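You operate a simulated robot arm through the tools that you are given. There is no shell and no other tool. Be economical: measure what you need, move in short steps, check, and stop when the job is done.

Carry out the task below with a simulated robot arm. There is one attempt and no reset: what you move stays moved.

JOB
Wax the dull patch on the sideboard from the green tin.
Fine: use the white duster; put it back and close the tin. A coat counts when it lies all over at full strength: go over it till it gets no stronger.

The check looks at the end state, three seconds after you hand in, the way a careful person would. Anything else that was tipped, shoved, dropped, spilled or broken makes it a failure.

ROBOT AND FRAMES
A 6-joint arm with a two-finger parallel gripper, fixed in place. Base frame: the origin is at the foot of the arm, x ahead of it, y to its left, z up. Readings come in m, degrees, newtons and seconds.
With the tool pointing down near the work surface it reaches from about 0.18 to 0.76 m from the base axis. Its first joint turns from -166.0 to 166.0 degrees. Payload 3.91 kg.
Tool frame: the origin (TCP) lies between the finger pads and is the grasp point; the fingertips stand 0.03 m ahead of it; z points along the fingers, y is the line along which they close. Largest opening 0.11 m; finger width 0.02, thickness 0.01; the body of the gripper, 0.048 by 0.112 m, starts 0.055 m behind the TCP.
Orientation is that of the tool frame in the base frame, as a unit quaternion [w, x, y, z]. With the fingers straight down and closing along the base's y, the tool's x points along the base's -x, its y along +y and its z along -z.

CONTROLS
- The arm moves only by the tool apply_moves. Its argument "moves" is a list of rows, each an object of numbers (a shift or turn left out is 0, a gripper value left out holds the last): "gripper": the finger opening in m, from 0 to 0.11; "x", "y", "z": the shift along the base's x, y, z in units of 400 mm (1.0 is 400 mm); "wx", "wy", "wz": the turn, a rotation vector about the base's x, y, z in units of 60 degrees (1.0 is 60 degrees). In form: [{"gripper": .., "x": .., "y": .., "z": .., "wx": .., "wy": .., "wz": ..}, ...]. A call has 1 to 10 rows; each row is the pose to reach, as a shift and turn from the pose commanded when the call began. A call with a number of a shift or a turn outside -1 to 1 is refused whole. Each row takes 0.2 s and may step no farther than 0.05 m and 8.6 degrees from the row before; otherwise, or with a gripper value out of range, the whole call is refused. Where a pose cannot be reached the arm comes as near as it can. A force on the tool above 40 N (or 10 N above the force at the start of the call, whichever is more), or a blocked arm, ends the call early, and 0.2 s more pass. The fingers move at their own pace (about 0.045 m/s each) and stop on an object; they squeeze with about 22 N. The grip force told is the motor's: it shows also when the fingers shut on nothing. Time passes only in rows, and 0.2 s behind the last, so rows that repeat a pose let the fingers close. It gives the time, the measured TCP pose, the force on the tool (base axes), the opening and the grip force at its end, in the units of the frame above (readings bear some noise), with the torque about the TCP (base axes, N m) and any sound that the robot's microphone picked up.
- Cameras (640 x 400 px; columns grow to the right, rows downward): "scene" is fixed at [0.0422, 0.6488, 1.5536]; the picture's right is [-0.53, -0.85, 0.00], its down [-0.70, 0.44, -0.56] and it looks along [0.48, -0.30, -0.83] (base axes); focal length 327 px, centre (320, 200). "wrist" rides on the gripper at [0.071, 0.022, -0.107] in the tool frame; the picture's right is [-0.29, 0.96, 0.00], its down [-0.76, -0.23, -0.61] and it looks along [-0.58, -0.18, 0.79] (tool axes); focal length 243 px, centre (320, 200).
- snapshot(camera): a new picture of that camera. No time passes.
- slide_trunk(by): slides the trunk up (or, below 0, down) by that many m; the arm rides with it, the base frame stays. It gives what a move gives, with no picture.
- pixel_to_xyz(camera, pixels): for up to 12 pixels [column, row] of the newest picture of that camera ("zoom" is the newest enlarged one), the place [x, y, z] in the base frame of the surface seen there, good to about 0.003 m, but the place of the scene camera against the robot may be out by one fixed shift of up to 0.012 m in any direction. No time passes.
- inspect(camera, box): a new picture of the part [left, top, right, bottom] of that camera's present view, enlarged. No time passes.
- finish_job(): hands the job in; it is judged then, once.

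Work in short steps. Measure before you move; look again where a grasp or a placing could have gone wrong, and mend it. You have 80 turns and 54 pictures in all, those below and enlarged ones among them. Open the gripper and draw the arm clear of the work before you hand the job in, unless the task says otherwise; then end with one line.

The tools are called as name(argument=value, ...) on one line, values as JSON. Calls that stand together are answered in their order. apply_moves: Moves the arm, as the interface text tells. Its arguments: {"type":"object","properties":{"moves":{"type":"array"}},"required":["moves"]} The other tools are called the same way: slide_trunk (by) slides the trunk up or down; snapshot (camera) takes a picture; pixel_to_xyz (camera, pixels) gives the place of the surface under pixels of a picture; inspect (camera, box) takes an enlarged picture of a part of a camera's view; finish_job () hands the job in.

At the start:

```text
time_s: 0.0
position: [0.3704, 0.1714, 1.1427]
tool_rot: [0.0, 0.0, 1.0, 0.0]
contact_force: [0.4, 0.7, 1.0]
torque: [-0.01, 0.02, -0.04]
gripper_width: 0.11
finger_force: 0.1
trunk travel left (down, up): [-0.5, 0.09]
```

scene: 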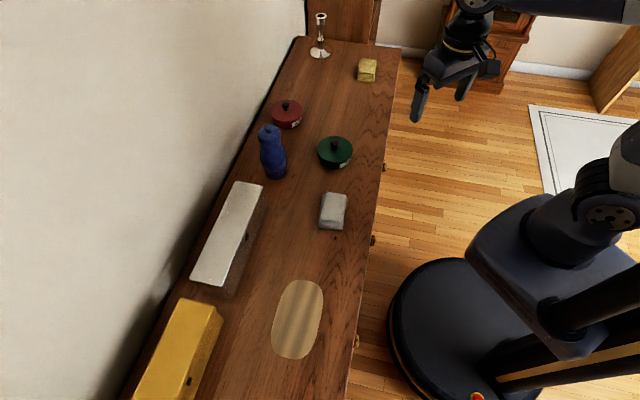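
wrist: 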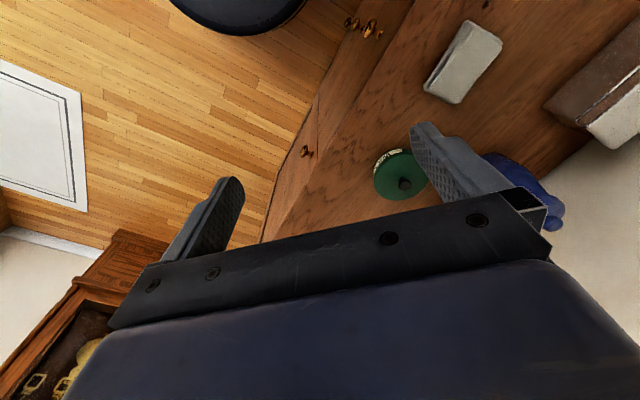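

The scene shows the green tin near (335,152), the white duster near (333,211) and the dull patch near (298,320). I measure these first and enlarge the middle of the view.

pixel_to_xyz(camera="scene", pixels=[[334, 143], [318, 152], [352, 152], [335, 168], [333, 205], [322, 226], [343, 228], [325, 194], [346, 196], [298, 320], [305, 281], [290, 357]])

inspect(camera="scene", box=[240, 90, 400, 240])

inspect(camera="scene", box=[200, 250, 380, 400])

```text
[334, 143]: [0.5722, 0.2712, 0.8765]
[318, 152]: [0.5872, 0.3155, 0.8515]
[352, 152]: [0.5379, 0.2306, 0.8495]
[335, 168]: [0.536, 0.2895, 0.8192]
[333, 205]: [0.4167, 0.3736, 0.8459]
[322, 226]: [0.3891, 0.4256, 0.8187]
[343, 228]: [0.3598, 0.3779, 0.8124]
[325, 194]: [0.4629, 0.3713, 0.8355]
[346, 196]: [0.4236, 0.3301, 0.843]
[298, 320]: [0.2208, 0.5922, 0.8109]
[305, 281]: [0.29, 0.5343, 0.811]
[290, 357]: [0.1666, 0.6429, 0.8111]
```

```text
2.67 times, centred on (320, 165) of scene
```

zoom: 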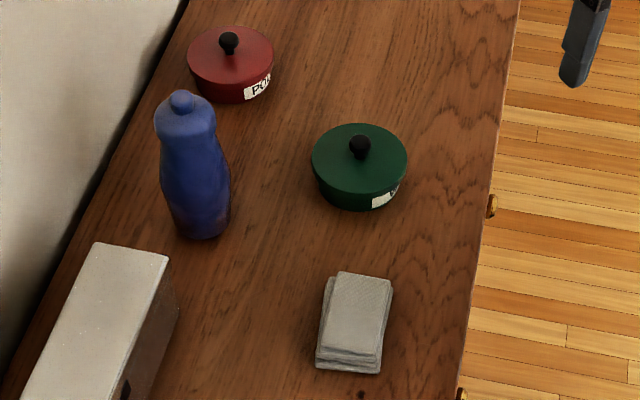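

```text
2.67 times, centred on (290, 325) of scene
```

zoom: 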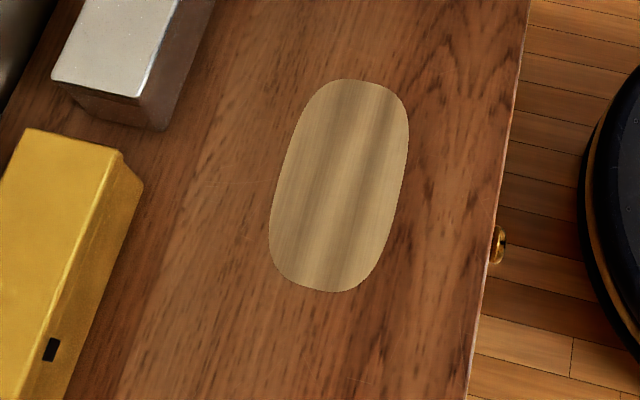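

The objects are mapped by the scene camera, which may be offset. I cross-check against the wrist view, where the tin's knob is at (404,184) and the duster is near (463,60).

inspect(camera="wrist", box=[340, 0, 560, 220])

pixel_to_xyz(camera="wrist", pixels=[[404, 183], [398, 165], [468, 22], [500, 42], [427, 82], [457, 100], [463, 60], [350, 150]])

```text
1.82 times, centred on (450, 110) of wrist
```

zoom: 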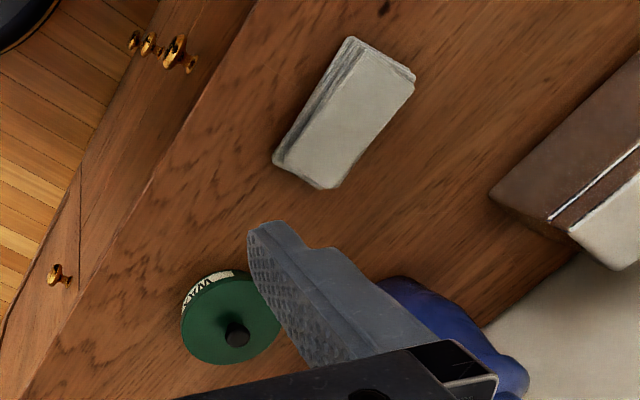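

```text
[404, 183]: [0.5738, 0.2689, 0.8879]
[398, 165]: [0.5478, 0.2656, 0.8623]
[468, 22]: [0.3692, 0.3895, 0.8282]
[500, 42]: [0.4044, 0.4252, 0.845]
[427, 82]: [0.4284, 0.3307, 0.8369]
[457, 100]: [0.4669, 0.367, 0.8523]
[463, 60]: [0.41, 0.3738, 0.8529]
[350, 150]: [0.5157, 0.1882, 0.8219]
```

The wrist view puts the knob at (0.574,0.269,0.888), the table at about z 0.821, and the duster centre at (0.417,0.378), with its long axis along (0.7,-0.7). I move above the tin while turning -45°, so the fingers close along (0.7,0.7).

apply_moves(moves=[{"gripper": 0.11, "x": 0.073, "y": 0.035, "z": -0.04, "wz": -0.107}, {"x": 0.146, "y": 0.07, "z": -0.08, "wz": -0.214}, {"x": 0.219, "y": 0.105, "z": -0.12, "wz": -0.321}, {"x": 0.291, "y": 0.14, "z": -0.16, "wz": -0.429}, {"x": 0.364, "y": 0.175, "z": -0.2, "wz": -0.536}, {"x": 0.437, "y": 0.21, "z": -0.24, "wz": -0.643}, {"x": 0.51, "y": 0.245, "z": -0.28, "wz": -0.75}])

snapshot(camera="wrist")

snapshot(camera="scene")

```text
time_s: 1.6
position: [0.5735, 0.2669, 1.0318]
tool_rot: [0.0, 0.383, 0.924, 0.0]
contact_force: [0.0, 0.3, -0.8]
torque: [-0.02, -0.03, 0.01]
gripper_width: 0.1098
finger_force: 0.1
trunk travel left (down, up): [-0.5, 0.09]
```

```text
48 pictures are left
```

wrist: 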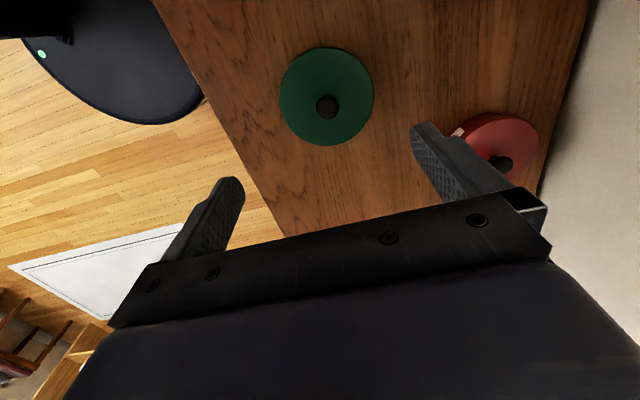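

```text
47 pictures are left
```

scene: 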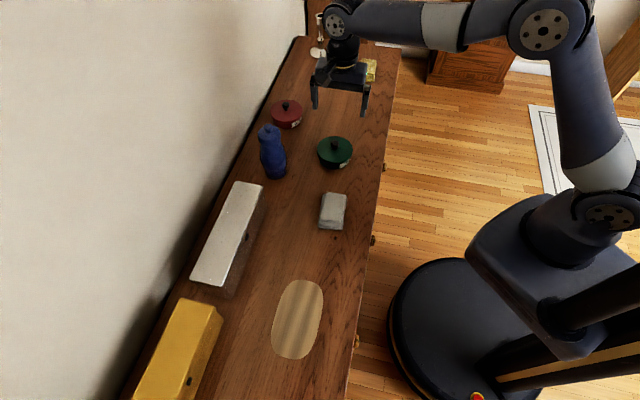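

The gripper hangs above the tin. I measure the knob (326,105), the lid rim, and the obstacles for clearances.

pixel_to_xyz(camera="wrist", pixels=[[326, 104], [318, 104], [335, 106], [327, 98], [300, 90], [345, 80], [283, 95], [371, 95], [326, 49], [325, 144], [400, 60], [495, 165]])

pixel_to_xyz(camera="scene", pixels=[[268, 130], [275, 175], [286, 150], [250, 187], [265, 190], [233, 296], [286, 104], [301, 115], [335, 144], [335, 155]])

inspect(camera="wrist", box=[260, 30, 400, 160])

```text
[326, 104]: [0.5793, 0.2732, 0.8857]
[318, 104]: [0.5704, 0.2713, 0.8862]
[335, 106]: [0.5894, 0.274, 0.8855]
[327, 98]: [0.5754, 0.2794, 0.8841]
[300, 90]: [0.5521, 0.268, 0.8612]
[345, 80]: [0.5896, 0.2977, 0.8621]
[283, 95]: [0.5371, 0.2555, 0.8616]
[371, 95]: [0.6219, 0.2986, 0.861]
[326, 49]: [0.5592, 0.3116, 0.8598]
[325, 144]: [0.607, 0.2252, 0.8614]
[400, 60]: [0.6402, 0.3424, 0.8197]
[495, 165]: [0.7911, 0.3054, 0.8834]
```

```text
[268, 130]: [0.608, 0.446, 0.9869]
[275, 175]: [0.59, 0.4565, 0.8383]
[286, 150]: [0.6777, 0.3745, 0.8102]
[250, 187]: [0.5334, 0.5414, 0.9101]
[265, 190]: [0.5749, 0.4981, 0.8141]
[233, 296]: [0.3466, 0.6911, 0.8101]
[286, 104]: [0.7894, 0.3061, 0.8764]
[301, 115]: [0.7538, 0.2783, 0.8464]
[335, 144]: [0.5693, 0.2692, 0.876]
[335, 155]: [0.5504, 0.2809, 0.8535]
```

```text
3.08 times, centred on (330, 95) of wrist
```

zoom: 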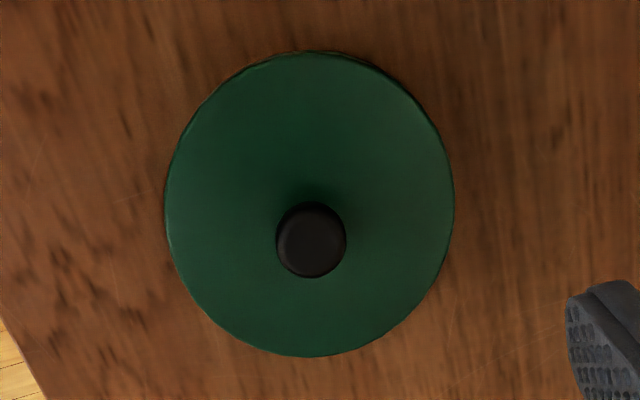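

The knob is centred at (0.580,0.272), with its top at 0.887 and the lid top at 0.861. I descend to TCP z 0.896 so the tips stay just above the lid, then close on the knob.

apply_moves(moves=[{"gripper": 0.06, "x": 0.014, "y": 0.007, "z": -0.1}, {"x": 0.014, "y": 0.007, "z": -0.2}, {"x": 0.014, "y": 0.007, "z": -0.28}, {"x": 0.014, "y": 0.007, "z": -0.337}, {"x": 0.014, "y": 0.007, "z": -0.337}, {"gripper": 0.0, "x": 0.014, "y": 0.007, "z": -0.337}, {"x": 0.014, "y": 0.007, "z": -0.337}, {"x": 0.014, "y": 0.007, "z": -0.337}, {"x": 0.014, "y": 0.007, "z": -0.337}])

snapshot(camera="wrist")

```text
time_s: 3.6
position: [0.5809, 0.271, 0.8949]
tool_rot: [0.0, 0.383, 0.924, 0.0]
contact_force: [-1.4, -0.8, -0.3]
torque: [0.04, -0.03, 0.0]
gripper_width: 0.0224
finger_force: 22.2
trunk travel left (down, up): [-0.5, 0.09]
```

```text
45 pictures are left
```

wrist: 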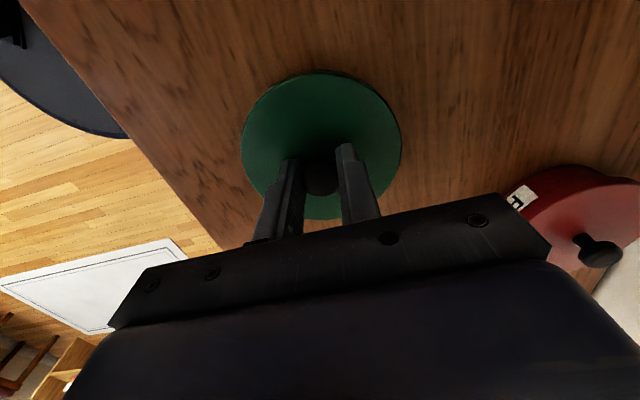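

The knob is gripped at 22 mm opening. I lift gently.

apply_moves(moves=[{"z": 0.01}, {"z": 0.02}, {"z": 0.04}, {"z": 0.07}, {"z": 0.12}, {"z": 0.18}])

snapshot(camera="wrist")

snapshot(camera="scene")

```text
time_s: 5.0
position: [0.5802, 0.2719, 0.9678]
tool_rot: [0.0, 0.382, 0.924, 0.0]
contact_force: [0.6, 0.3, -0.9]
torque: [0.0, 0.05, 0.01]
gripper_width: 0.0223
finger_force: 21.8
trunk travel left (down, up): [-0.5, 0.09]
heard: snap
```

```text
44 pictures are left
```

wrist: 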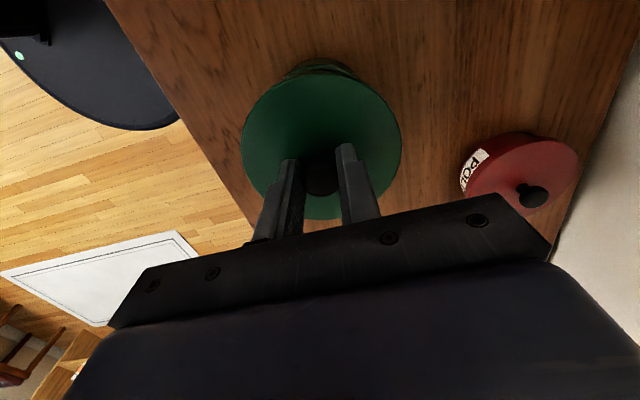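

```text
43 pictures are left
```

scene: 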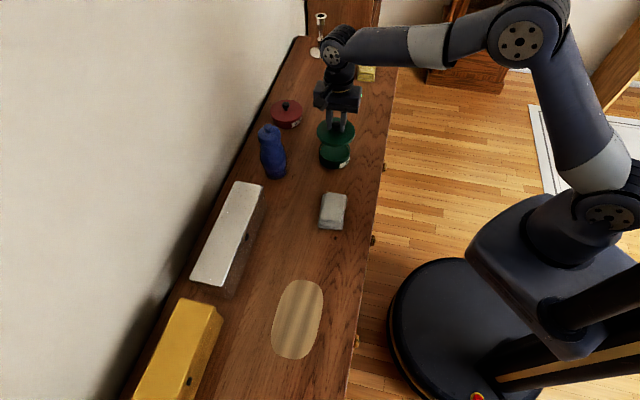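

The lid snapped off and the tin stayed put. I check the free space beyond the tin, around (0.69,0.18), as a place to lay the lid.

pixel_to_xyz(camera="scene", pixels=[[393, 85], [386, 120], [378, 160], [370, 115], [365, 100], [362, 82], [372, 64], [350, 100]])

pixel_to_xyz(camera="wrist", pixels=[[320, 95], [320, 65], [310, 75], [340, 75], [215, 150], [420, 180]])

inspect(camera="scene", box=[270, 60, 410, 200])

```text
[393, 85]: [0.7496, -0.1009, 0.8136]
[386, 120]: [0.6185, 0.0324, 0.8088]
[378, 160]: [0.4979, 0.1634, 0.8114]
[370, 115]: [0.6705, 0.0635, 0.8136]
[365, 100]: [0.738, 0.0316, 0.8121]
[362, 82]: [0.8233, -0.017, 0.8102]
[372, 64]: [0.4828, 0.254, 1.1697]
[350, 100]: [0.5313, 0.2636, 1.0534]
```

```text
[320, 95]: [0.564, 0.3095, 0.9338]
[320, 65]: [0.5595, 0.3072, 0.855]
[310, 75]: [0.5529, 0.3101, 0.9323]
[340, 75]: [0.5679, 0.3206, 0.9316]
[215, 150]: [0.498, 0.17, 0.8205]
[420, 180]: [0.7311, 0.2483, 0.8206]
```

```text
2.86 times, centred on (340, 130) of scene
```

zoom: 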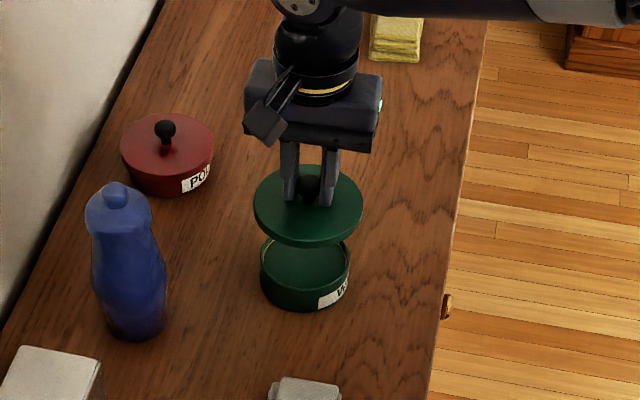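

The spot (0.69,0.165) is clear: 0.14 m from the front edge and over 0.15 m from both tins. I carry the lid there and lower to just above the table.

apply_moves(moves=[{"x": 0.0, "y": 0.0, "z": 0.04}, {"x": 0.07, "y": -0.067, "z": 0.04}, {"x": 0.14, "y": -0.134, "z": 0.04}, {"x": 0.21, "y": -0.2, "z": 0.04}, {"x": 0.275, "y": -0.2675, "z": 0.0}, {"x": 0.275, "y": -0.2675, "z": -0.08}, {"x": 0.275, "y": -0.2675, "z": -0.15}, {"x": 0.275, "y": -0.2675, "z": -0.21}])

snapshot(camera="wrist")

inspect(camera="scene", box=[280, 70, 410, 190])

```text
time_s: 6.8
position: [0.6905, 0.1669, 0.8832]
tool_rot: [0.0, 0.383, 0.924, 0.001]
contact_force: [0.3, 0.0, -0.2]
torque: [0.02, 0.02, 0.0]
gripper_width: 0.0224
finger_force: 22.1
trunk travel left (down, up): [-0.5, 0.09]
```

```text
41 pictures are left
```

wrist: 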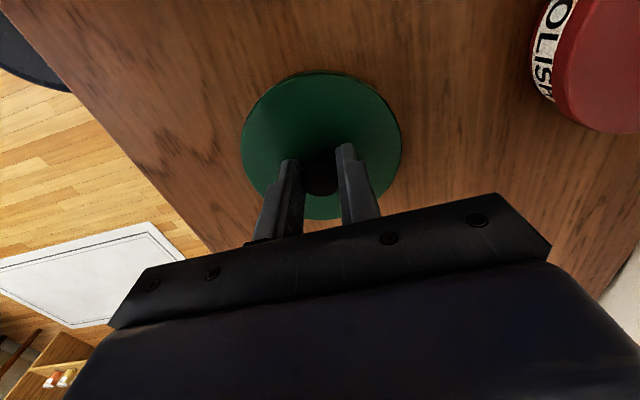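

```text
3.33 times, centred on (345, 130) of scene
```

zoom: 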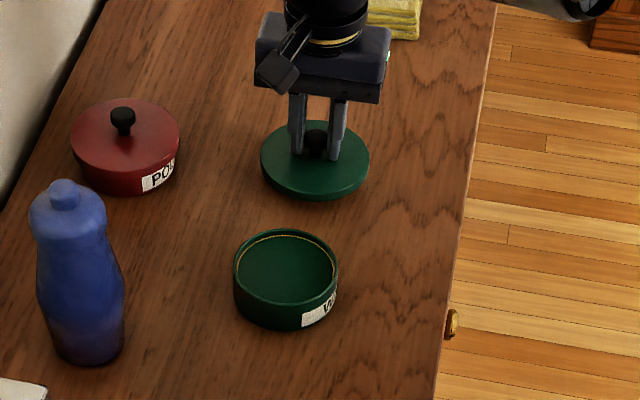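

The lid is close to the table and reads no contact yet. I lower in millimetre steps and watch the force.

apply_moves(moves=[{"z": -0.005}, {"z": -0.01}, {"z": -0.015}, {"z": -0.015}])

```text
time_s: 7.8
position: [0.6908, 0.1658, 0.878]
tool_rot: [0.001, 0.383, 0.924, 0.0]
contact_force: [-0.1, 0.1, -1.2]
torque: [0.01, 0.02, -0.01]
gripper_width: 0.0225
finger_force: 22.2
trunk travel left (down, up): [-0.5, 0.09]
```

Still no contact, so I keep lowering.

apply_moves(moves=[{"z": -0.005}, {"z": -0.01}, {"z": -0.01}])

apply_moves(moves=[{"z": -0.005}, {"z": -0.01}, {"z": -0.01}])

inspect(camera="wrist", box=[220, 50, 420, 220])

```text
time_s: 8.6
position: [0.6895, 0.165, 0.8737]
tool_rot: [0.0, 0.383, 0.924, 0.0]
contact_force: [0.7, -0.4, 0.5]
torque: [-0.03, 0.0, -0.02]
gripper_width: 0.0225
finger_force: 22.0
trunk travel left (down, up): [-0.5, 0.09]
```

```text
time_s: 9.4
position: [0.6913, 0.1658, 0.8699]
tool_rot: [0.0, 0.383, 0.924, 0.0]
contact_force: [0.1, 0.7, -0.9]
torque: [0.02, 0.0, -0.02]
gripper_width: 0.0225
finger_force: 22.0
trunk travel left (down, up): [-0.5, 0.09]
```

```text
2.35 times, centred on (320, 135) of wrist
```

zoom: 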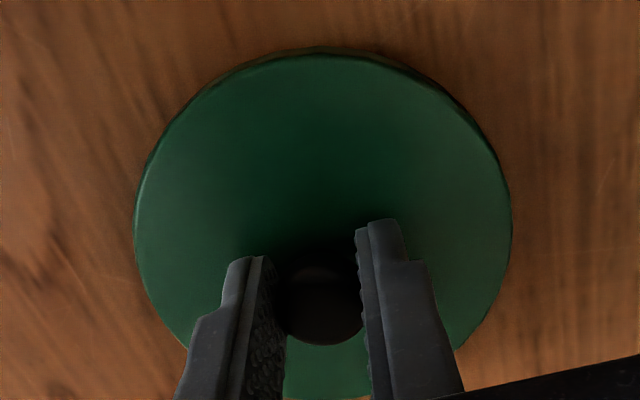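

The lid top is now at about 0.834. I continue down.

apply_moves(moves=[{"z": -0.005}, {"z": -0.005}])

apply_moves(moves=[{"z": -0.005}, {"z": -0.005}])

apply_moves(moves=[{"z": -0.004}, {"z": -0.004}])

```text
time_s: 10.0
position: [0.6906, 0.165, 0.8682]
tool_rot: [0.0, 0.383, 0.924, 0.0]
contact_force: [0.7, -0.1, 0.5]
torque: [0.01, 0.0, 0.03]
gripper_width: 0.0226
finger_force: 22.3
trunk travel left (down, up): [-0.5, 0.09]
```

```text
time_s: 10.6
position: [0.6903, 0.1643, 0.8657]
tool_rot: [0.0, 0.383, 0.924, 0.0]
contact_force: [0.2, -0.4, -1.1]
torque: [0.04, -0.03, -0.01]
gripper_width: 0.0224
finger_force: 22.5
trunk travel left (down, up): [-0.5, 0.09]
```

```text
time_s: 11.2
position: [0.6907, 0.1642, 0.8641]
tool_rot: [0.001, 0.382, 0.924, 0.0]
contact_force: [0.4, 0.4, -0.2]
torque: [-0.02, 0.01, 0.02]
gripper_width: 0.0222
finger_force: 22.0
trunk travel left (down, up): [-0.5, 0.09]
```

No contact yet at TCP 0.864. I keep lowering.

apply_moves(moves=[{"z": -0.003}, {"z": -0.003}])

apply_moves(moves=[{"z": -0.003}, {"z": -0.003}])

apply_moves(moves=[{"z": -0.003}, {"z": -0.003}])

pixel_to_xyz(camera="wrist", pixels=[[320, 100], [280, 130], [370, 110], [320, 40], [200, 130]])

```text
time_s: 11.8
position: [0.6909, 0.1637, 0.8648]
tool_rot: [0.001, 0.382, 0.924, 0.001]
contact_force: [-0.2, 0.9, 4.2]
torque: [0.05, 0.07, 0.02]
gripper_width: 0.0225
finger_force: 21.7
trunk travel left (down, up): [-0.5, 0.09]
```

```text
time_s: 12.4
position: [0.6916, 0.1641, 0.8636]
tool_rot: [0.001, 0.382, 0.924, 0.001]
contact_force: [-1.2, -0.1, 18.2]
torque: [0.06, 0.1, 0.0]
gripper_width: 0.0224
finger_force: 21.3
trunk travel left (down, up): [-0.5, 0.09]
```

```text
time_s: 13.0
position: [0.6905, 0.1651, 0.8624]
tool_rot: [0.001, 0.383, 0.924, 0.001]
contact_force: [2.8, -0.9, 22.7]
torque: [-0.08, -0.13, 0.02]
gripper_width: 0.0226
finger_force: 23.1
trunk travel left (down, up): [-0.5, 0.09]
```

```text
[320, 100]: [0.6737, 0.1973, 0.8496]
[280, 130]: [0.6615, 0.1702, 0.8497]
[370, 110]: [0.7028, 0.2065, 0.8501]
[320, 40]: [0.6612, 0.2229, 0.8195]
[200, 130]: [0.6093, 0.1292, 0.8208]
```

The lid is resting on the table (22 N of push). I ease off, open, and rise straight up.

apply_moves(moves=[{"z": 0.007}, {"gripper": 0.06, "z": 0.007}, {"z": 0.007}, {"z": 0.007}, {"z": 0.05}, {"z": 0.12}, {"z": 0.22}, {"z": 0.3}])

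snapshot(camera="scene")

```text
time_s: 14.8
position: [0.6933, 0.1672, 0.9811]
tool_rot: [0.001, 0.383, 0.924, 0.0]
contact_force: [0.6, -0.2, 0.7]
torque: [0.03, -0.01, -0.03]
gripper_width: 0.0599
finger_force: 0.1
trunk travel left (down, up): [-0.5, 0.09]
```

```text
38 pictures are left
```

scene: 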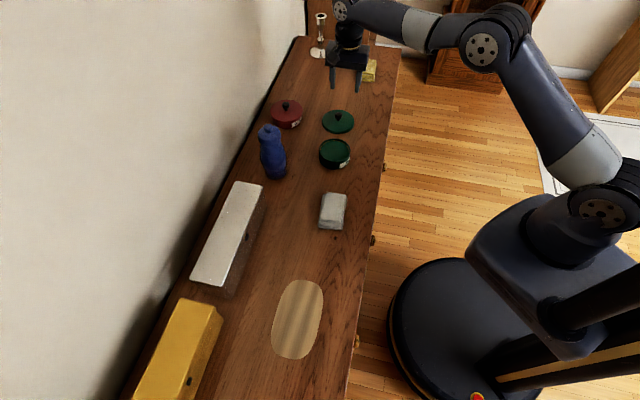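

The lid rests flat at (338,121) and the tin is unmoved. I now move above the duster and open wide.

apply_moves(moves=[{"gripper": 0.09, "x": -0.085, "y": 0.067, "z": 0.02}, {"x": -0.17, "y": 0.134, "z": 0.02}, {"x": -0.256, "y": 0.2, "z": 0.02}, {"x": -0.341, "y": 0.267, "z": 0.02}, {"x": -0.427, "y": 0.333, "z": 0.02}, {"x": -0.512, "y": 0.4, "z": 0.02}, {"x": -0.597, "y": 0.466, "z": 0.02}, {"x": -0.6825, "y": 0.5325, "z": 0.02}])

snapshot(camera="wrist")

```text
time_s: 16.6
position: [0.4187, 0.3781, 0.9894]
tool_rot: [0.0, 0.383, 0.924, 0.0]
contact_force: [0.9, -0.6, 0.4]
torque: [0.02, -0.04, 0.01]
gripper_width: 0.0898
finger_force: 0.0
trunk travel left (down, up): [-0.5, 0.09]
```

```text
37 pictures are left
```

wrist: 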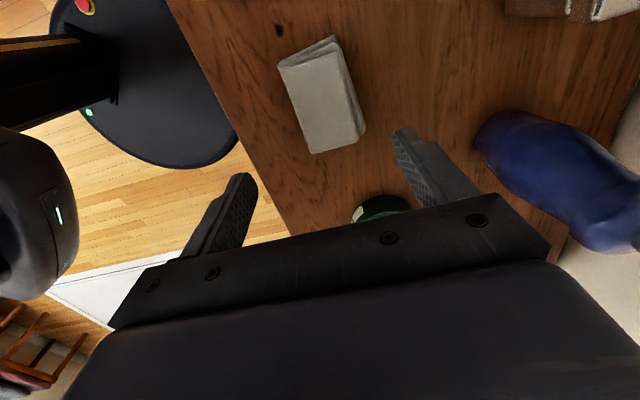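

The duster lies at (322,95) in the wrist view. I measure its corners and its edge heights.

pixel_to_xyz(camera="wrist", pixels=[[280, 67], [333, 40], [311, 152], [356, 138], [322, 95], [362, 125], [340, 60], [345, 100], [270, 100], [337, 37], [364, 132]])

inspect(camera="wrist", box=[250, 20, 400, 170])

```text
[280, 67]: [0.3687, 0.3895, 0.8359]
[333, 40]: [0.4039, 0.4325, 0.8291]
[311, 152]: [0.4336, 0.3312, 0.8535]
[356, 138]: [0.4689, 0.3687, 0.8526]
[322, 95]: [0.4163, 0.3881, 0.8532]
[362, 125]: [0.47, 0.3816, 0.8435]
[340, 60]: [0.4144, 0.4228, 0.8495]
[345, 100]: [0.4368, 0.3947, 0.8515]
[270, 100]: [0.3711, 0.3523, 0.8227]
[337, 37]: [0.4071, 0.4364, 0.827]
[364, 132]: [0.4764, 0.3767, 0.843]
```

```text
2.67 times, centred on (325, 95) of wrist
```

zoom: 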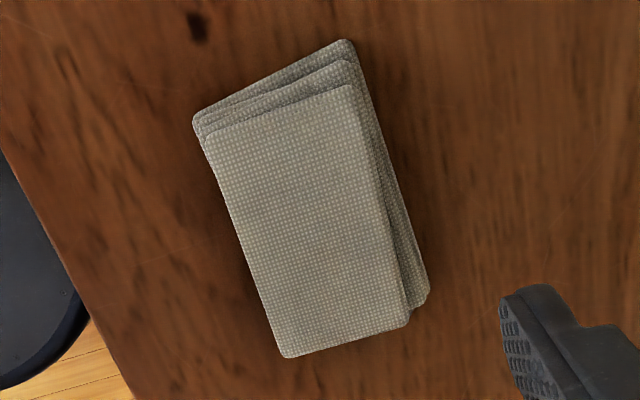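

The duster centre is about (0.4205,0.382), its top at 0.853 and its axis turned about 3° more. Before gripping I check the wax level in the open tin.

inspect(camera="scene", box=[300, 125, 370, 180])

pixel_to_xyz(camera="scene", pixels=[[335, 152], [335, 148], [328, 152], [342, 152], [335, 143], [319, 152], [351, 152], [335, 157], [335, 161], [336, 138], [335, 163]])

```text
7.27 times, centred on (335, 152) of scene
```

zoom: 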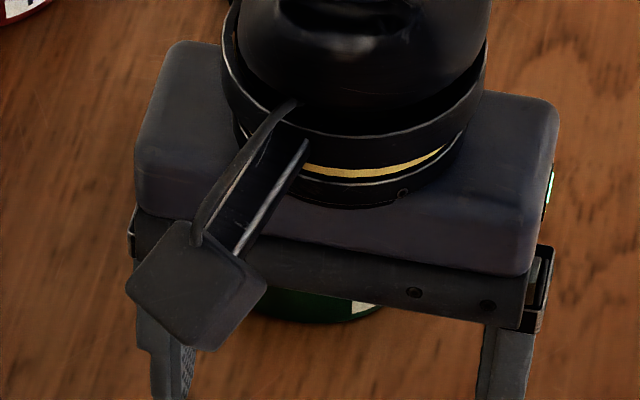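

```text
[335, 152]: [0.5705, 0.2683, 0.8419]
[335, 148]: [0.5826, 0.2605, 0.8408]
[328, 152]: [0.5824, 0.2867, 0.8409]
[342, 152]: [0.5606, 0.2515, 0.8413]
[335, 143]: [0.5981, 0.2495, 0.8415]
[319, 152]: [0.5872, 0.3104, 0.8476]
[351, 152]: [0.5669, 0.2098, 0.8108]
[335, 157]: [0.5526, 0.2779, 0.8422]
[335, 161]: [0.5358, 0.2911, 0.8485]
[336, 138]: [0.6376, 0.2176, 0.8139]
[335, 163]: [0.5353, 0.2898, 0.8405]
```

The wax lies at about 0.851 and the rim at 0.858, so the wax is 7 mm below the rim. I grip the duster at mid-length, with the tips 10 mm above the table.

apply_moves(moves=[{"x": 0.009, "y": 0.01, "z": -0.1, "wz": 0.055}, {"x": 0.009, "y": 0.01, "z": -0.2, "wz": 0.055}, {"x": 0.009, "y": 0.01, "z": -0.28, "wz": 0.055}, {"x": 0.009, "y": 0.01, "z": -0.3275, "wz": 0.055}, {"x": 0.009, "y": 0.01, "z": -0.3275, "wz": 0.055}, {"gripper": 0.0, "x": 0.009, "y": 0.01, "z": -0.3275, "wz": 0.055}, {"x": 0.009, "y": 0.01, "z": -0.3275, "wz": 0.055}, {"x": 0.009, "y": 0.01, "z": -0.3275, "wz": 0.055}, {"x": 0.009, "y": 0.01, "z": -0.3275, "wz": 0.055}])

snapshot(camera="wrist")

```text
time_s: 18.6
position: [0.4215, 0.382, 0.857]
tool_rot: [0.0, 0.356, 0.934, 0.0]
contact_force: [0.0, 0.5, 0.1]
torque: [0.0, -0.02, 0.02]
gripper_width: 0.0609
finger_force: 22.3
trunk travel left (down, up): [-0.5, 0.09]
```

```text
34 pictures are left
```

wrist: 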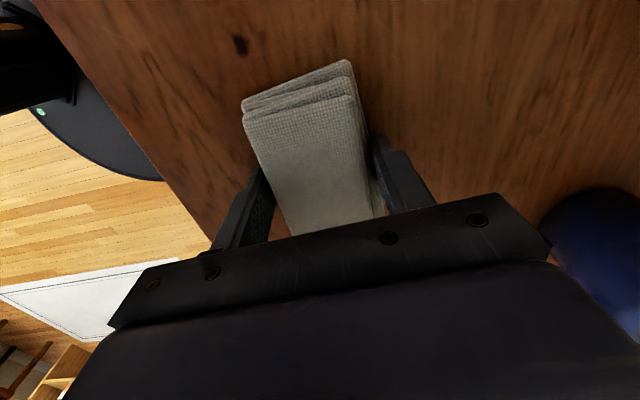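

The duster is gripped (61 mm wide, 22 N). I lift it and carry it above the tin, tilting the near end down 20°, because the flat duster is too long to fit inside the rim.

apply_moves(moves=[{"z": 0.06}, {"z": 0.15}, {"z": 0.24}, {"x": 0.08, "y": -0.057, "z": 0.25}, {"x": 0.16, "y": -0.114, "z": 0.25, "wx": -0.06, "wy": -0.065}, {"x": 0.24, "y": -0.171, "z": 0.25, "wx": -0.12, "wy": -0.13}, {"x": 0.32, "y": -0.228, "z": 0.25, "wx": -0.18, "wy": -0.195}, {"x": 0.4, "y": -0.285, "z": 0.25, "wx": -0.222, "wy": -0.249}, {"x": 0.431, "y": -0.3065, "z": 0.18, "wx": -0.222, "wy": -0.249}])

snapshot(camera="wrist")

inspect(camera="scene", box=[270, 90, 390, 200])

```text
time_s: 20.6
position: [0.5943, 0.258, 0.9302]
tool_rot: [0.163, 0.35, 0.921, -0.062]
contact_force: [-0.1, -0.3, 0.0]
torque: [0.0, -0.01, 0.01]
gripper_width: 0.0611
finger_force: 22.2
trunk travel left (down, up): [-0.5, 0.09]
```

```text
33 pictures are left
```

wrist: 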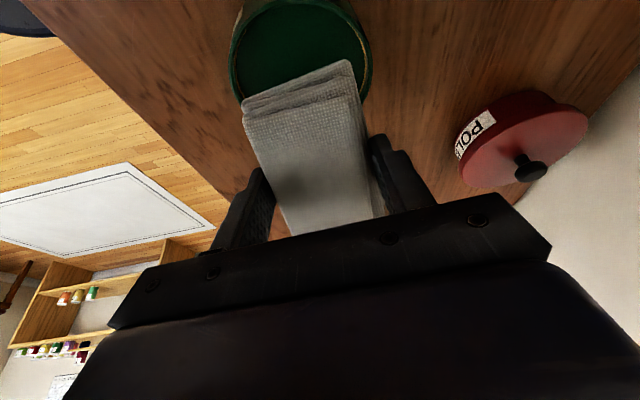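

```text
3.64 times, centred on (330, 145) of scene
```

zoom: 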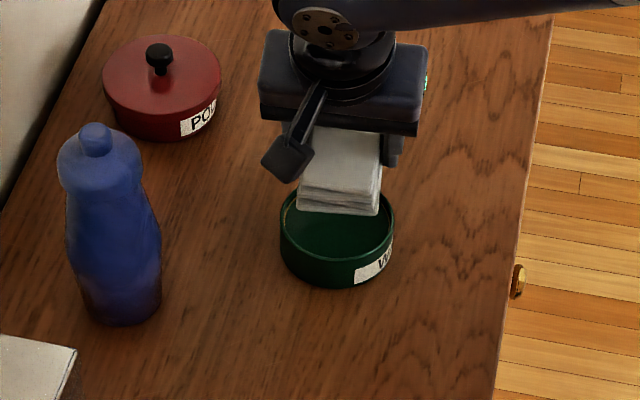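

The duster end hangs over the tin. I measure the end's bottom corners (350,62) and (243,100) against the rim, in the wrist view.

pixel_to_xyz(camera="wrist", pixels=[[348, 62], [245, 102], [300, 81], [300, 50], [280, 60], [234, 60], [369, 60], [231, 75], [371, 70], [320, 4]])

```text
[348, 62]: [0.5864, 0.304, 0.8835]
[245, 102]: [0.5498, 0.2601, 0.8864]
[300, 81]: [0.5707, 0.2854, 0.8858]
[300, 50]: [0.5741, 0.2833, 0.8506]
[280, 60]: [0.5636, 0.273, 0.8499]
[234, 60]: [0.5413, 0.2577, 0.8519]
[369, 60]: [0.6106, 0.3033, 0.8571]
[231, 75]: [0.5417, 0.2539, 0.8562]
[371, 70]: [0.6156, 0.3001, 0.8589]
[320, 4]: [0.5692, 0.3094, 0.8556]
```

The corners lie 33 mm from the tin's centre (inner radius about 44 mm), so the end fits. I lower 29 mm and then step down to the wax.

apply_moves(moves=[{"z": -0.04}, {"z": -0.073}, {"z": -0.073}])

apply_moves(moves=[{"z": -0.005}, {"z": -0.005}])

apply_moves(moves=[{"z": -0.004}, {"z": -0.004}])

snapshot(camera="wrist")

```text
time_s: 21.4
position: [0.5932, 0.2594, 0.9002]
tool_rot: [0.163, 0.35, 0.92, -0.062]
contact_force: [-0.3, -0.7, 7.0]
torque: [0.08, 0.24, 0.05]
gripper_width: 0.0609
finger_force: 21.8
trunk travel left (down, up): [-0.5, 0.09]
```

```text
time_s: 22.0
position: [0.5935, 0.2581, 0.9001]
tool_rot: [0.164, 0.35, 0.92, -0.059]
contact_force: [1.2, -0.9, 22.9]
torque: [0.33, 0.65, -0.03]
gripper_width: 0.0612
finger_force: 22.6
trunk travel left (down, up): [-0.5, 0.09]
```

```text
time_s: 22.6
position: [0.592, 0.2571, 0.8968]
tool_rot: [0.163, 0.35, 0.92, -0.062]
contact_force: [6.5, -2.8, 16.5]
torque: [0.26, 0.07, -0.08]
gripper_width: 0.0615
finger_force: 22.4
trunk travel left (down, up): [-0.5, 0.09]
```

```text
31 pictures are left
```

wrist: 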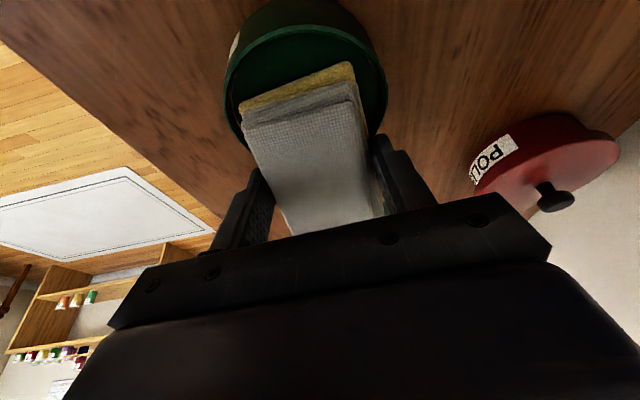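

The bottom layer has turned yellow with wax. I lift straight up and check the tin and the duster.

apply_moves(moves=[{"z": 0.01}, {"z": 0.05}, {"z": 0.12}, {"z": 0.2}])

snapshot(camera="wrist")

inspect(camera="scene", box=[270, 90, 390, 200])

```text
time_s: 23.6
position: [0.5935, 0.2593, 0.9751]
tool_rot: [0.162, 0.35, 0.921, -0.063]
contact_force: [-0.3, 0.1, -0.4]
torque: [-0.03, -0.04, -0.04]
gripper_width: 0.0611
finger_force: 22.0
trunk travel left (down, up): [-0.5, 0.09]
```

```text
30 pictures are left
```

wrist: 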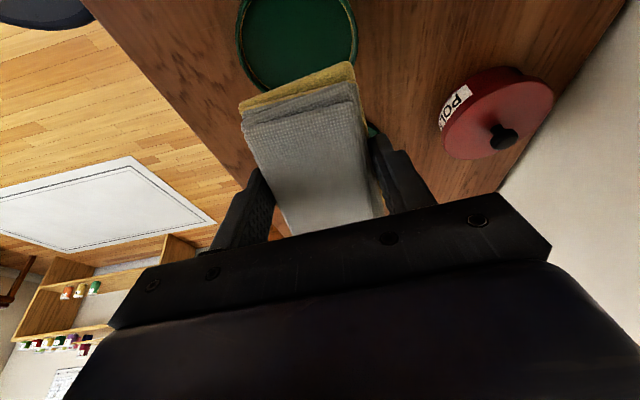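

```text
3.64 times, centred on (330, 145) of scene
```

zoom: 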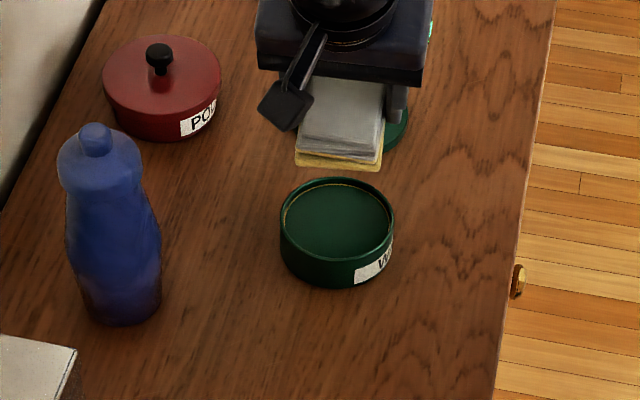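

The tin is unmoved and the duster's underside is waxed. I carry it level towards the patch, stopping short at (0.30,0.52) so the wrist camera can see the patch.

apply_moves(moves=[{"x": -0.08, "y": 0.07, "z": 0.0, "wx": 0.03, "wy": 0.033}, {"x": -0.16, "y": 0.142, "wx": 0.06, "wy": 0.067}, {"x": -0.24, "y": 0.213, "wx": 0.09, "wy": 0.1}, {"x": -0.325, "y": 0.2885, "wx": 0.12, "wy": 0.134}, {"x": -0.41, "y": 0.364, "wx": 0.15, "wy": 0.168}, {"x": -0.49, "y": 0.435, "wx": 0.18, "wy": 0.2}, {"x": -0.57, "y": 0.506, "wx": 0.21, "wy": 0.235}, {"x": -0.65, "y": 0.577, "wx": 0.222, "wy": 0.249}, {"x": -0.735, "y": 0.6525, "wx": 0.222, "wy": 0.249}])

snapshot(camera="wrist")

```text
time_s: 25.6
position: [0.3012, 0.5215, 0.9772]
tool_rot: [0.0, 0.356, 0.935, -0.001]
contact_force: [-0.3, 0.4, -0.1]
torque: [-0.02, 0.02, -0.03]
gripper_width: 0.0611
finger_force: 21.8
trunk travel left (down, up): [-0.5, 0.09]
```

```text
28 pictures are left
```

wrist: 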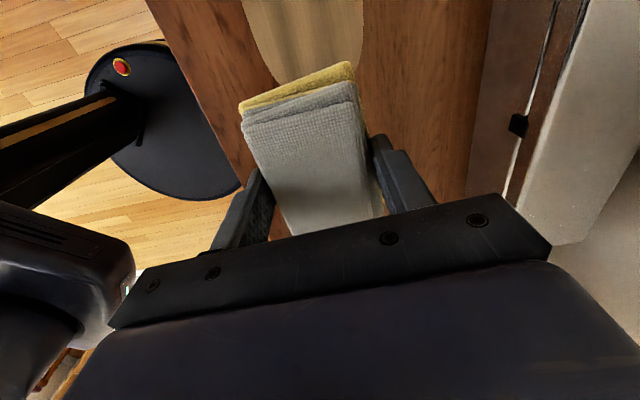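

The patch's near end shows at the top. I measure its side edges here and the full outline in the scene view, to tie the two frames together.

pixel_to_xyz(camera="wrist", pixels=[[243, 10], [249, 40], [258, 65], [275, 83], [364, 10], [362, 50], [505, 120], [535, 190], [300, 30], [350, 66], [243, 104]])

pixel_to_xyz(camera="scene", pixels=[[291, 283], [305, 280], [318, 283], [323, 297], [320, 320], [314, 342], [298, 359], [280, 353], [271, 340], [274, 315], [281, 295]])

```text
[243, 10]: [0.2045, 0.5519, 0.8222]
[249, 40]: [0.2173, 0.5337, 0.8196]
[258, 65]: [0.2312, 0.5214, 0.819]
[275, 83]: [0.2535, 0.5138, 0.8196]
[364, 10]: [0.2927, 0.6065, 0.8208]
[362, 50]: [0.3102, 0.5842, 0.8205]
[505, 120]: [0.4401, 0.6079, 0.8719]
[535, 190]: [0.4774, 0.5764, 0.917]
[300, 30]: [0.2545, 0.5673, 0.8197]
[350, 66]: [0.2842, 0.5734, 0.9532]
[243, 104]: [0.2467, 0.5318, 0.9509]
```

```text
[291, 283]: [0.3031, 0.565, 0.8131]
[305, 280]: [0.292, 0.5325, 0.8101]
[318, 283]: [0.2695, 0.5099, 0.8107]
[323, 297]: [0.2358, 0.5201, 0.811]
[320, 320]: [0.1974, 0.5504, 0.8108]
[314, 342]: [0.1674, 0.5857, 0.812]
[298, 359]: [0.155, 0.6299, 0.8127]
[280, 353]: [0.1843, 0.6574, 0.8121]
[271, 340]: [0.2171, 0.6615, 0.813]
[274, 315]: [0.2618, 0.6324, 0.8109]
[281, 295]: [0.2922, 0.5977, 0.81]
```

The patch is centred at about (0.233,0.589), with half-length 0.087 along u=(-0.747,0.665) and half-width 0.053 along v=(0.665,0.747). I move above its centre and lower to near contact.

apply_moves(moves=[{"x": -0.08, "y": 0.08, "z": 0}, {"x": -0.17, "y": 0.168, "z": 0}, {"x": -0.17, "y": 0.168, "z": -0.1}, {"x": -0.17, "y": 0.168, "z": -0.2}, {"x": -0.17, "y": 0.168, "z": -0.27}, {"x": -0.17, "y": 0.168, "z": -0.27}])

apply_moves(moves=[{"z": -0.01}, {"z": -0.015}, {"z": -0.015}])

apply_moves(moves=[{"z": -0.005}, {"z": -0.005}])

```text
refused: row 2 steps farther than a row can; nothing moved
```

```text
time_s: 26.4
position: [0.3009, 0.5201, 0.9712]
tool_rot: [0.0, 0.356, 0.935, 0.001]
contact_force: [-0.5, -0.6, 0.4]
torque: [-0.02, -0.04, 0.01]
gripper_width: 0.0612
finger_force: 22.2
trunk travel left (down, up): [-0.5, 0.09]
```

```text
time_s: 27.0
position: [0.3011, 0.5201, 0.969]
tool_rot: [0.0, 0.355, 0.935, 0.0]
contact_force: [-0.3, -1.0, -0.6]
torque: [0.0, -0.03, 0.01]
gripper_width: 0.0614
finger_force: 21.3
trunk travel left (down, up): [-0.5, 0.09]
```

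The move was refused because a row stepped too far, so only the small downward steps happened (z 0.969, still in the air). I resend it with shorter steps.

apply_moves(moves=[{"x": -0.057, "y": 0.056, "z": 0}, {"x": -0.114, "y": 0.112, "z": 0}, {"x": -0.17, "y": 0.168, "z": 0}, {"x": -0.17, "y": 0.168, "z": -0.1}, {"x": -0.17, "y": 0.168, "z": -0.2}, {"x": -0.17, "y": 0.168, "z": -0.26}, {"x": -0.17, "y": 0.168, "z": -0.26}])

```text
time_s: 28.6
position: [0.2314, 0.5866, 0.865]
tool_rot: [0.0, 0.356, 0.934, 0.0]
contact_force: [-0.1, -0.3, 0.6]
torque: [0.0, -0.02, 0.0]
gripper_width: 0.0612
finger_force: 22.0
trunk travel left (down, up): [-0.5, 0.09]
```

I lower in small steps to touch the patch.

apply_moves(moves=[{"z": -0.007}, {"z": -0.014}, {"z": -0.014}])

apply_moves(moves=[{"z": -0.005}, {"z": -0.005}])

apply_moves(moves=[{"z": -0.004}, {"z": -0.004}])

```text
time_s: 29.4
position: [0.2323, 0.5875, 0.8585]
tool_rot: [0.0, 0.355, 0.935, 0.0]
contact_force: [-0.4, -0.2, -1.3]
torque: [0.0, -0.02, 0.0]
gripper_width: 0.0613
finger_force: 22.3
trunk travel left (down, up): [-0.5, 0.09]
```

```text
time_s: 30.0
position: [0.2311, 0.586, 0.8591]
tool_rot: [0.0, 0.356, 0.935, 0.001]
contact_force: [1.0, -1.0, 12.4]
torque: [-0.57, -0.42, 0.07]
gripper_width: 0.0614
finger_force: 21.5
trunk travel left (down, up): [-0.5, 0.09]
```

```text
time_s: 30.6
position: [0.2308, 0.5873, 0.8568]
tool_rot: [-0.001, 0.355, 0.935, 0.002]
contact_force: [-0.7, 5.5, 13.7]
torque: [-0.32, -0.49, 0.15]
gripper_width: 0.0617
finger_force: 22.1
trunk travel left (down, up): [-0.5, 0.09]
```

Contact reads 14 N, but the torque says the pad bears on its -u end, so the dip pitched it slightly. I tilt the +u end down a few degrees to seat it flat.

apply_moves(moves=[{"wx": -0.022, "wy": -0.025}, {"wx": -0.033, "wy": -0.0375}, {"wx": -0.033, "wy": -0.0375}])

snapshot(camera="wrist")

```text
time_s: 31.4
position: [0.2307, 0.5866, 0.8557]
tool_rot: [0.024, 0.355, 0.934, -0.008]
contact_force: [-3.6, 1.7, 6.4]
torque: [0.36, 0.27, 0.07]
gripper_width: 0.0613
finger_force: 22.3
trunk travel left (down, up): [-0.5, 0.09]
```

```text
27 pictures are left
```

wrist: 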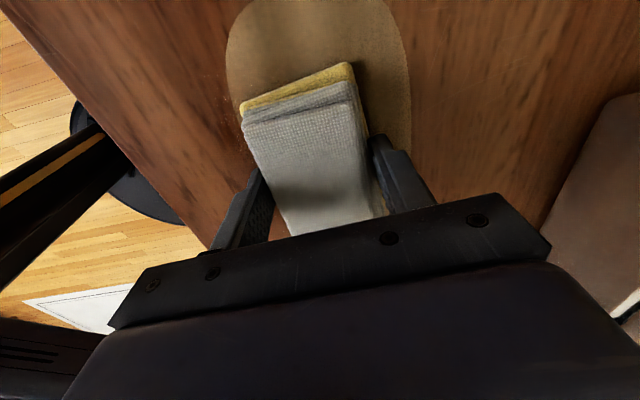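

The torque reversed, so about half that tilt is right. I set about 1.5° and make a first stroke along the centre lane.

apply_moves(moves=[{"x": -0.0374, "y": 0.0333, "z": -0.002, "wx": 0.016, "wy": 0.018}, {"x": -0.0747, "y": 0.0665, "z": -0.002, "wx": 0.016, "wy": 0.018}, {"x": -0.1027, "y": 0.0914, "z": -0.002, "wx": 0.016, "wy": 0.018}, {"x": -0.0654, "y": 0.0582, "z": -0.002, "wx": 0.016, "wy": 0.018}, {"x": -0.0187, "y": 0.0166, "z": -0.002, "wx": 0.016, "wy": 0.018}, {"x": 0.028, "y": -0.0249, "z": -0.002, "wx": 0.016, "wy": 0.018}, {"x": 0.0747, "y": -0.0665, "z": -0.002, "wx": 0.016, "wy": 0.018}, {"x": 0.1027, "y": -0.0914, "z": -0.002, "wx": 0.016, "wy": 0.018}, {"x": 0.056, "y": -0.0499, "z": -0.002, "wx": 0.016, "wy": 0.018}, {"x": 0.0, "y": 0.0, "z": -0.002, "wx": 0.016, "wy": 0.018}])

snapshot(camera="wrist")

inspect(camera="scene", box=[230, 250, 370, 390])

```text
time_s: 33.6
position: [0.2311, 0.5848, 0.8534]
tool_rot: [0.012, 0.356, 0.934, -0.004]
contact_force: [3.9, -3.8, 13.8]
torque: [-0.22, -0.39, 0.04]
gripper_width: 0.0613
finger_force: 21.6
trunk travel left (down, up): [-0.5, 0.09]
```

```text
26 pictures are left
```

wrist: 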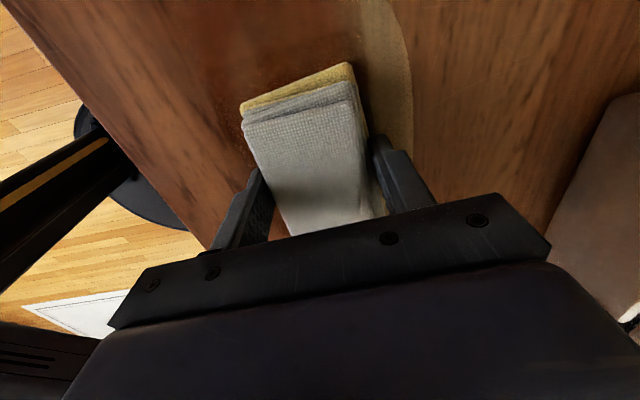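

```text
2.86 times, centred on (300, 320) of scene
```

zoom: 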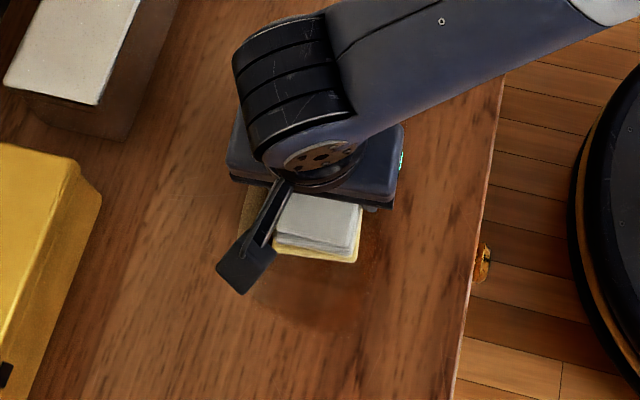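

The stroke transforms the patch well; a strip remains on the +v side. I do the +v lane (0.032 m across) next.

apply_moves(moves=[{"x": -0.0041, "y": 0.0707}, {"x": -0.0215, "y": 0.1263}, {"x": -0.0495, "y": 0.1512}, {"x": -0.0028, "y": 0.1097}, {"x": 0.0439, "y": 0.0681}, {"x": 0.0906, "y": 0.0266}, {"x": 0.1372, "y": -0.015}, {"x": 0.1653, "y": -0.04}, {"x": 0.1092, "y": 0.0099}, {"x": 0.0532, "y": 0.0598}])

snapshot(camera="wrist")

```text
time_s: 35.8
position: [0.2538, 0.611, 0.8543]
tool_rot: [0.013, 0.356, 0.934, -0.004]
contact_force: [-0.8, 0.5, 1.2]
torque: [0.0, -0.06, 0.03]
gripper_width: 0.0612
finger_force: 21.7
trunk travel left (down, up): [-0.5, 0.09]
```

```text
24 pictures are left
```

wrist: 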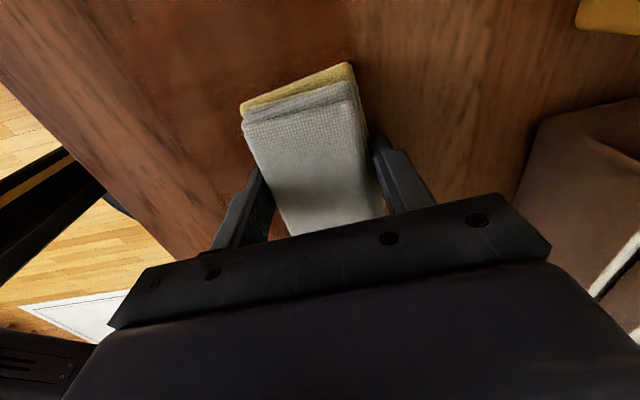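

The +v side is done in one pass. I press about 1.5 mm more and run the -v lane.

apply_moves(moves=[{"x": -0.0499, "y": -0.056, "z": -0.004}, {"x": -0.1305, "y": -0.0713, "z": -0.004}, {"x": -0.1771, "y": -0.0298, "z": -0.004}, {"x": -0.2052, "y": -0.0049, "z": -0.004}, {"x": -0.1585, "y": -0.0464, "z": -0.004}, {"x": -0.1118, "y": -0.088, "z": -0.004}, {"x": -0.0651, "y": -0.1295, "z": -0.004}, {"x": -0.0184, "y": -0.1711, "z": -0.004}, {"x": 0.019, "y": -0.2044, "z": -0.004}, {"x": -0.0371, "y": -0.1545, "z": -0.004}])

```text
time_s: 38.0
position: [0.2392, 0.5467, 0.8534]
tool_rot: [0.013, 0.356, 0.934, -0.005]
contact_force: [3.4, -1.6, 15.9]
torque: [-0.42, -0.46, 0.08]
gripper_width: 0.0614
finger_force: 21.6
trunk travel left (down, up): [-0.5, 0.09]
```

I lift off and draw back along -u to look at the whole patch.

apply_moves(moves=[{"z": 0.03}, {"z": 0.12}, {"z": 0.22}, {"x": 0.08, "y": -0.07, "z": 0.28}, {"x": 0.16, "y": -0.14, "z": 0.28}, {"x": 0.24, "y": -0.2, "z": 0.28}, {"x": 0.32, "y": -0.26, "z": 0.28}, {"x": 0.4, "y": -0.32, "z": 0.28}, {"x": 0.48, "y": -0.38, "z": 0.28}])

inspect(camera="scene", box=[230, 250, 370, 390])

snapshot(camera="wrist")

```text
time_s: 40.0
position: [0.4312, 0.3965, 0.9656]
tool_rot: [0.013, 0.354, 0.935, -0.005]
contact_force: [-0.4, 0.9, -0.1]
torque: [-0.01, 0.01, 0.02]
gripper_width: 0.0611
finger_force: 22.0
trunk travel left (down, up): [-0.5, 0.09]
```

```text
2.86 times, centred on (300, 320) of scene
```

zoom: 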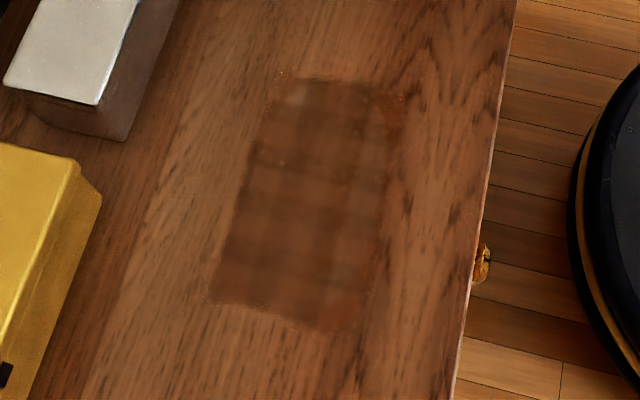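

```text
22 pictures are left
```

wrist: 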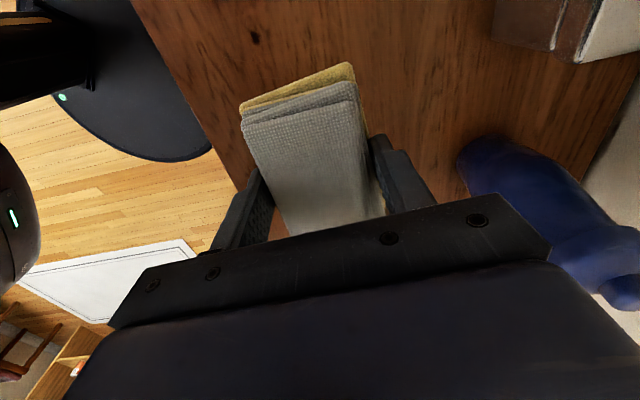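

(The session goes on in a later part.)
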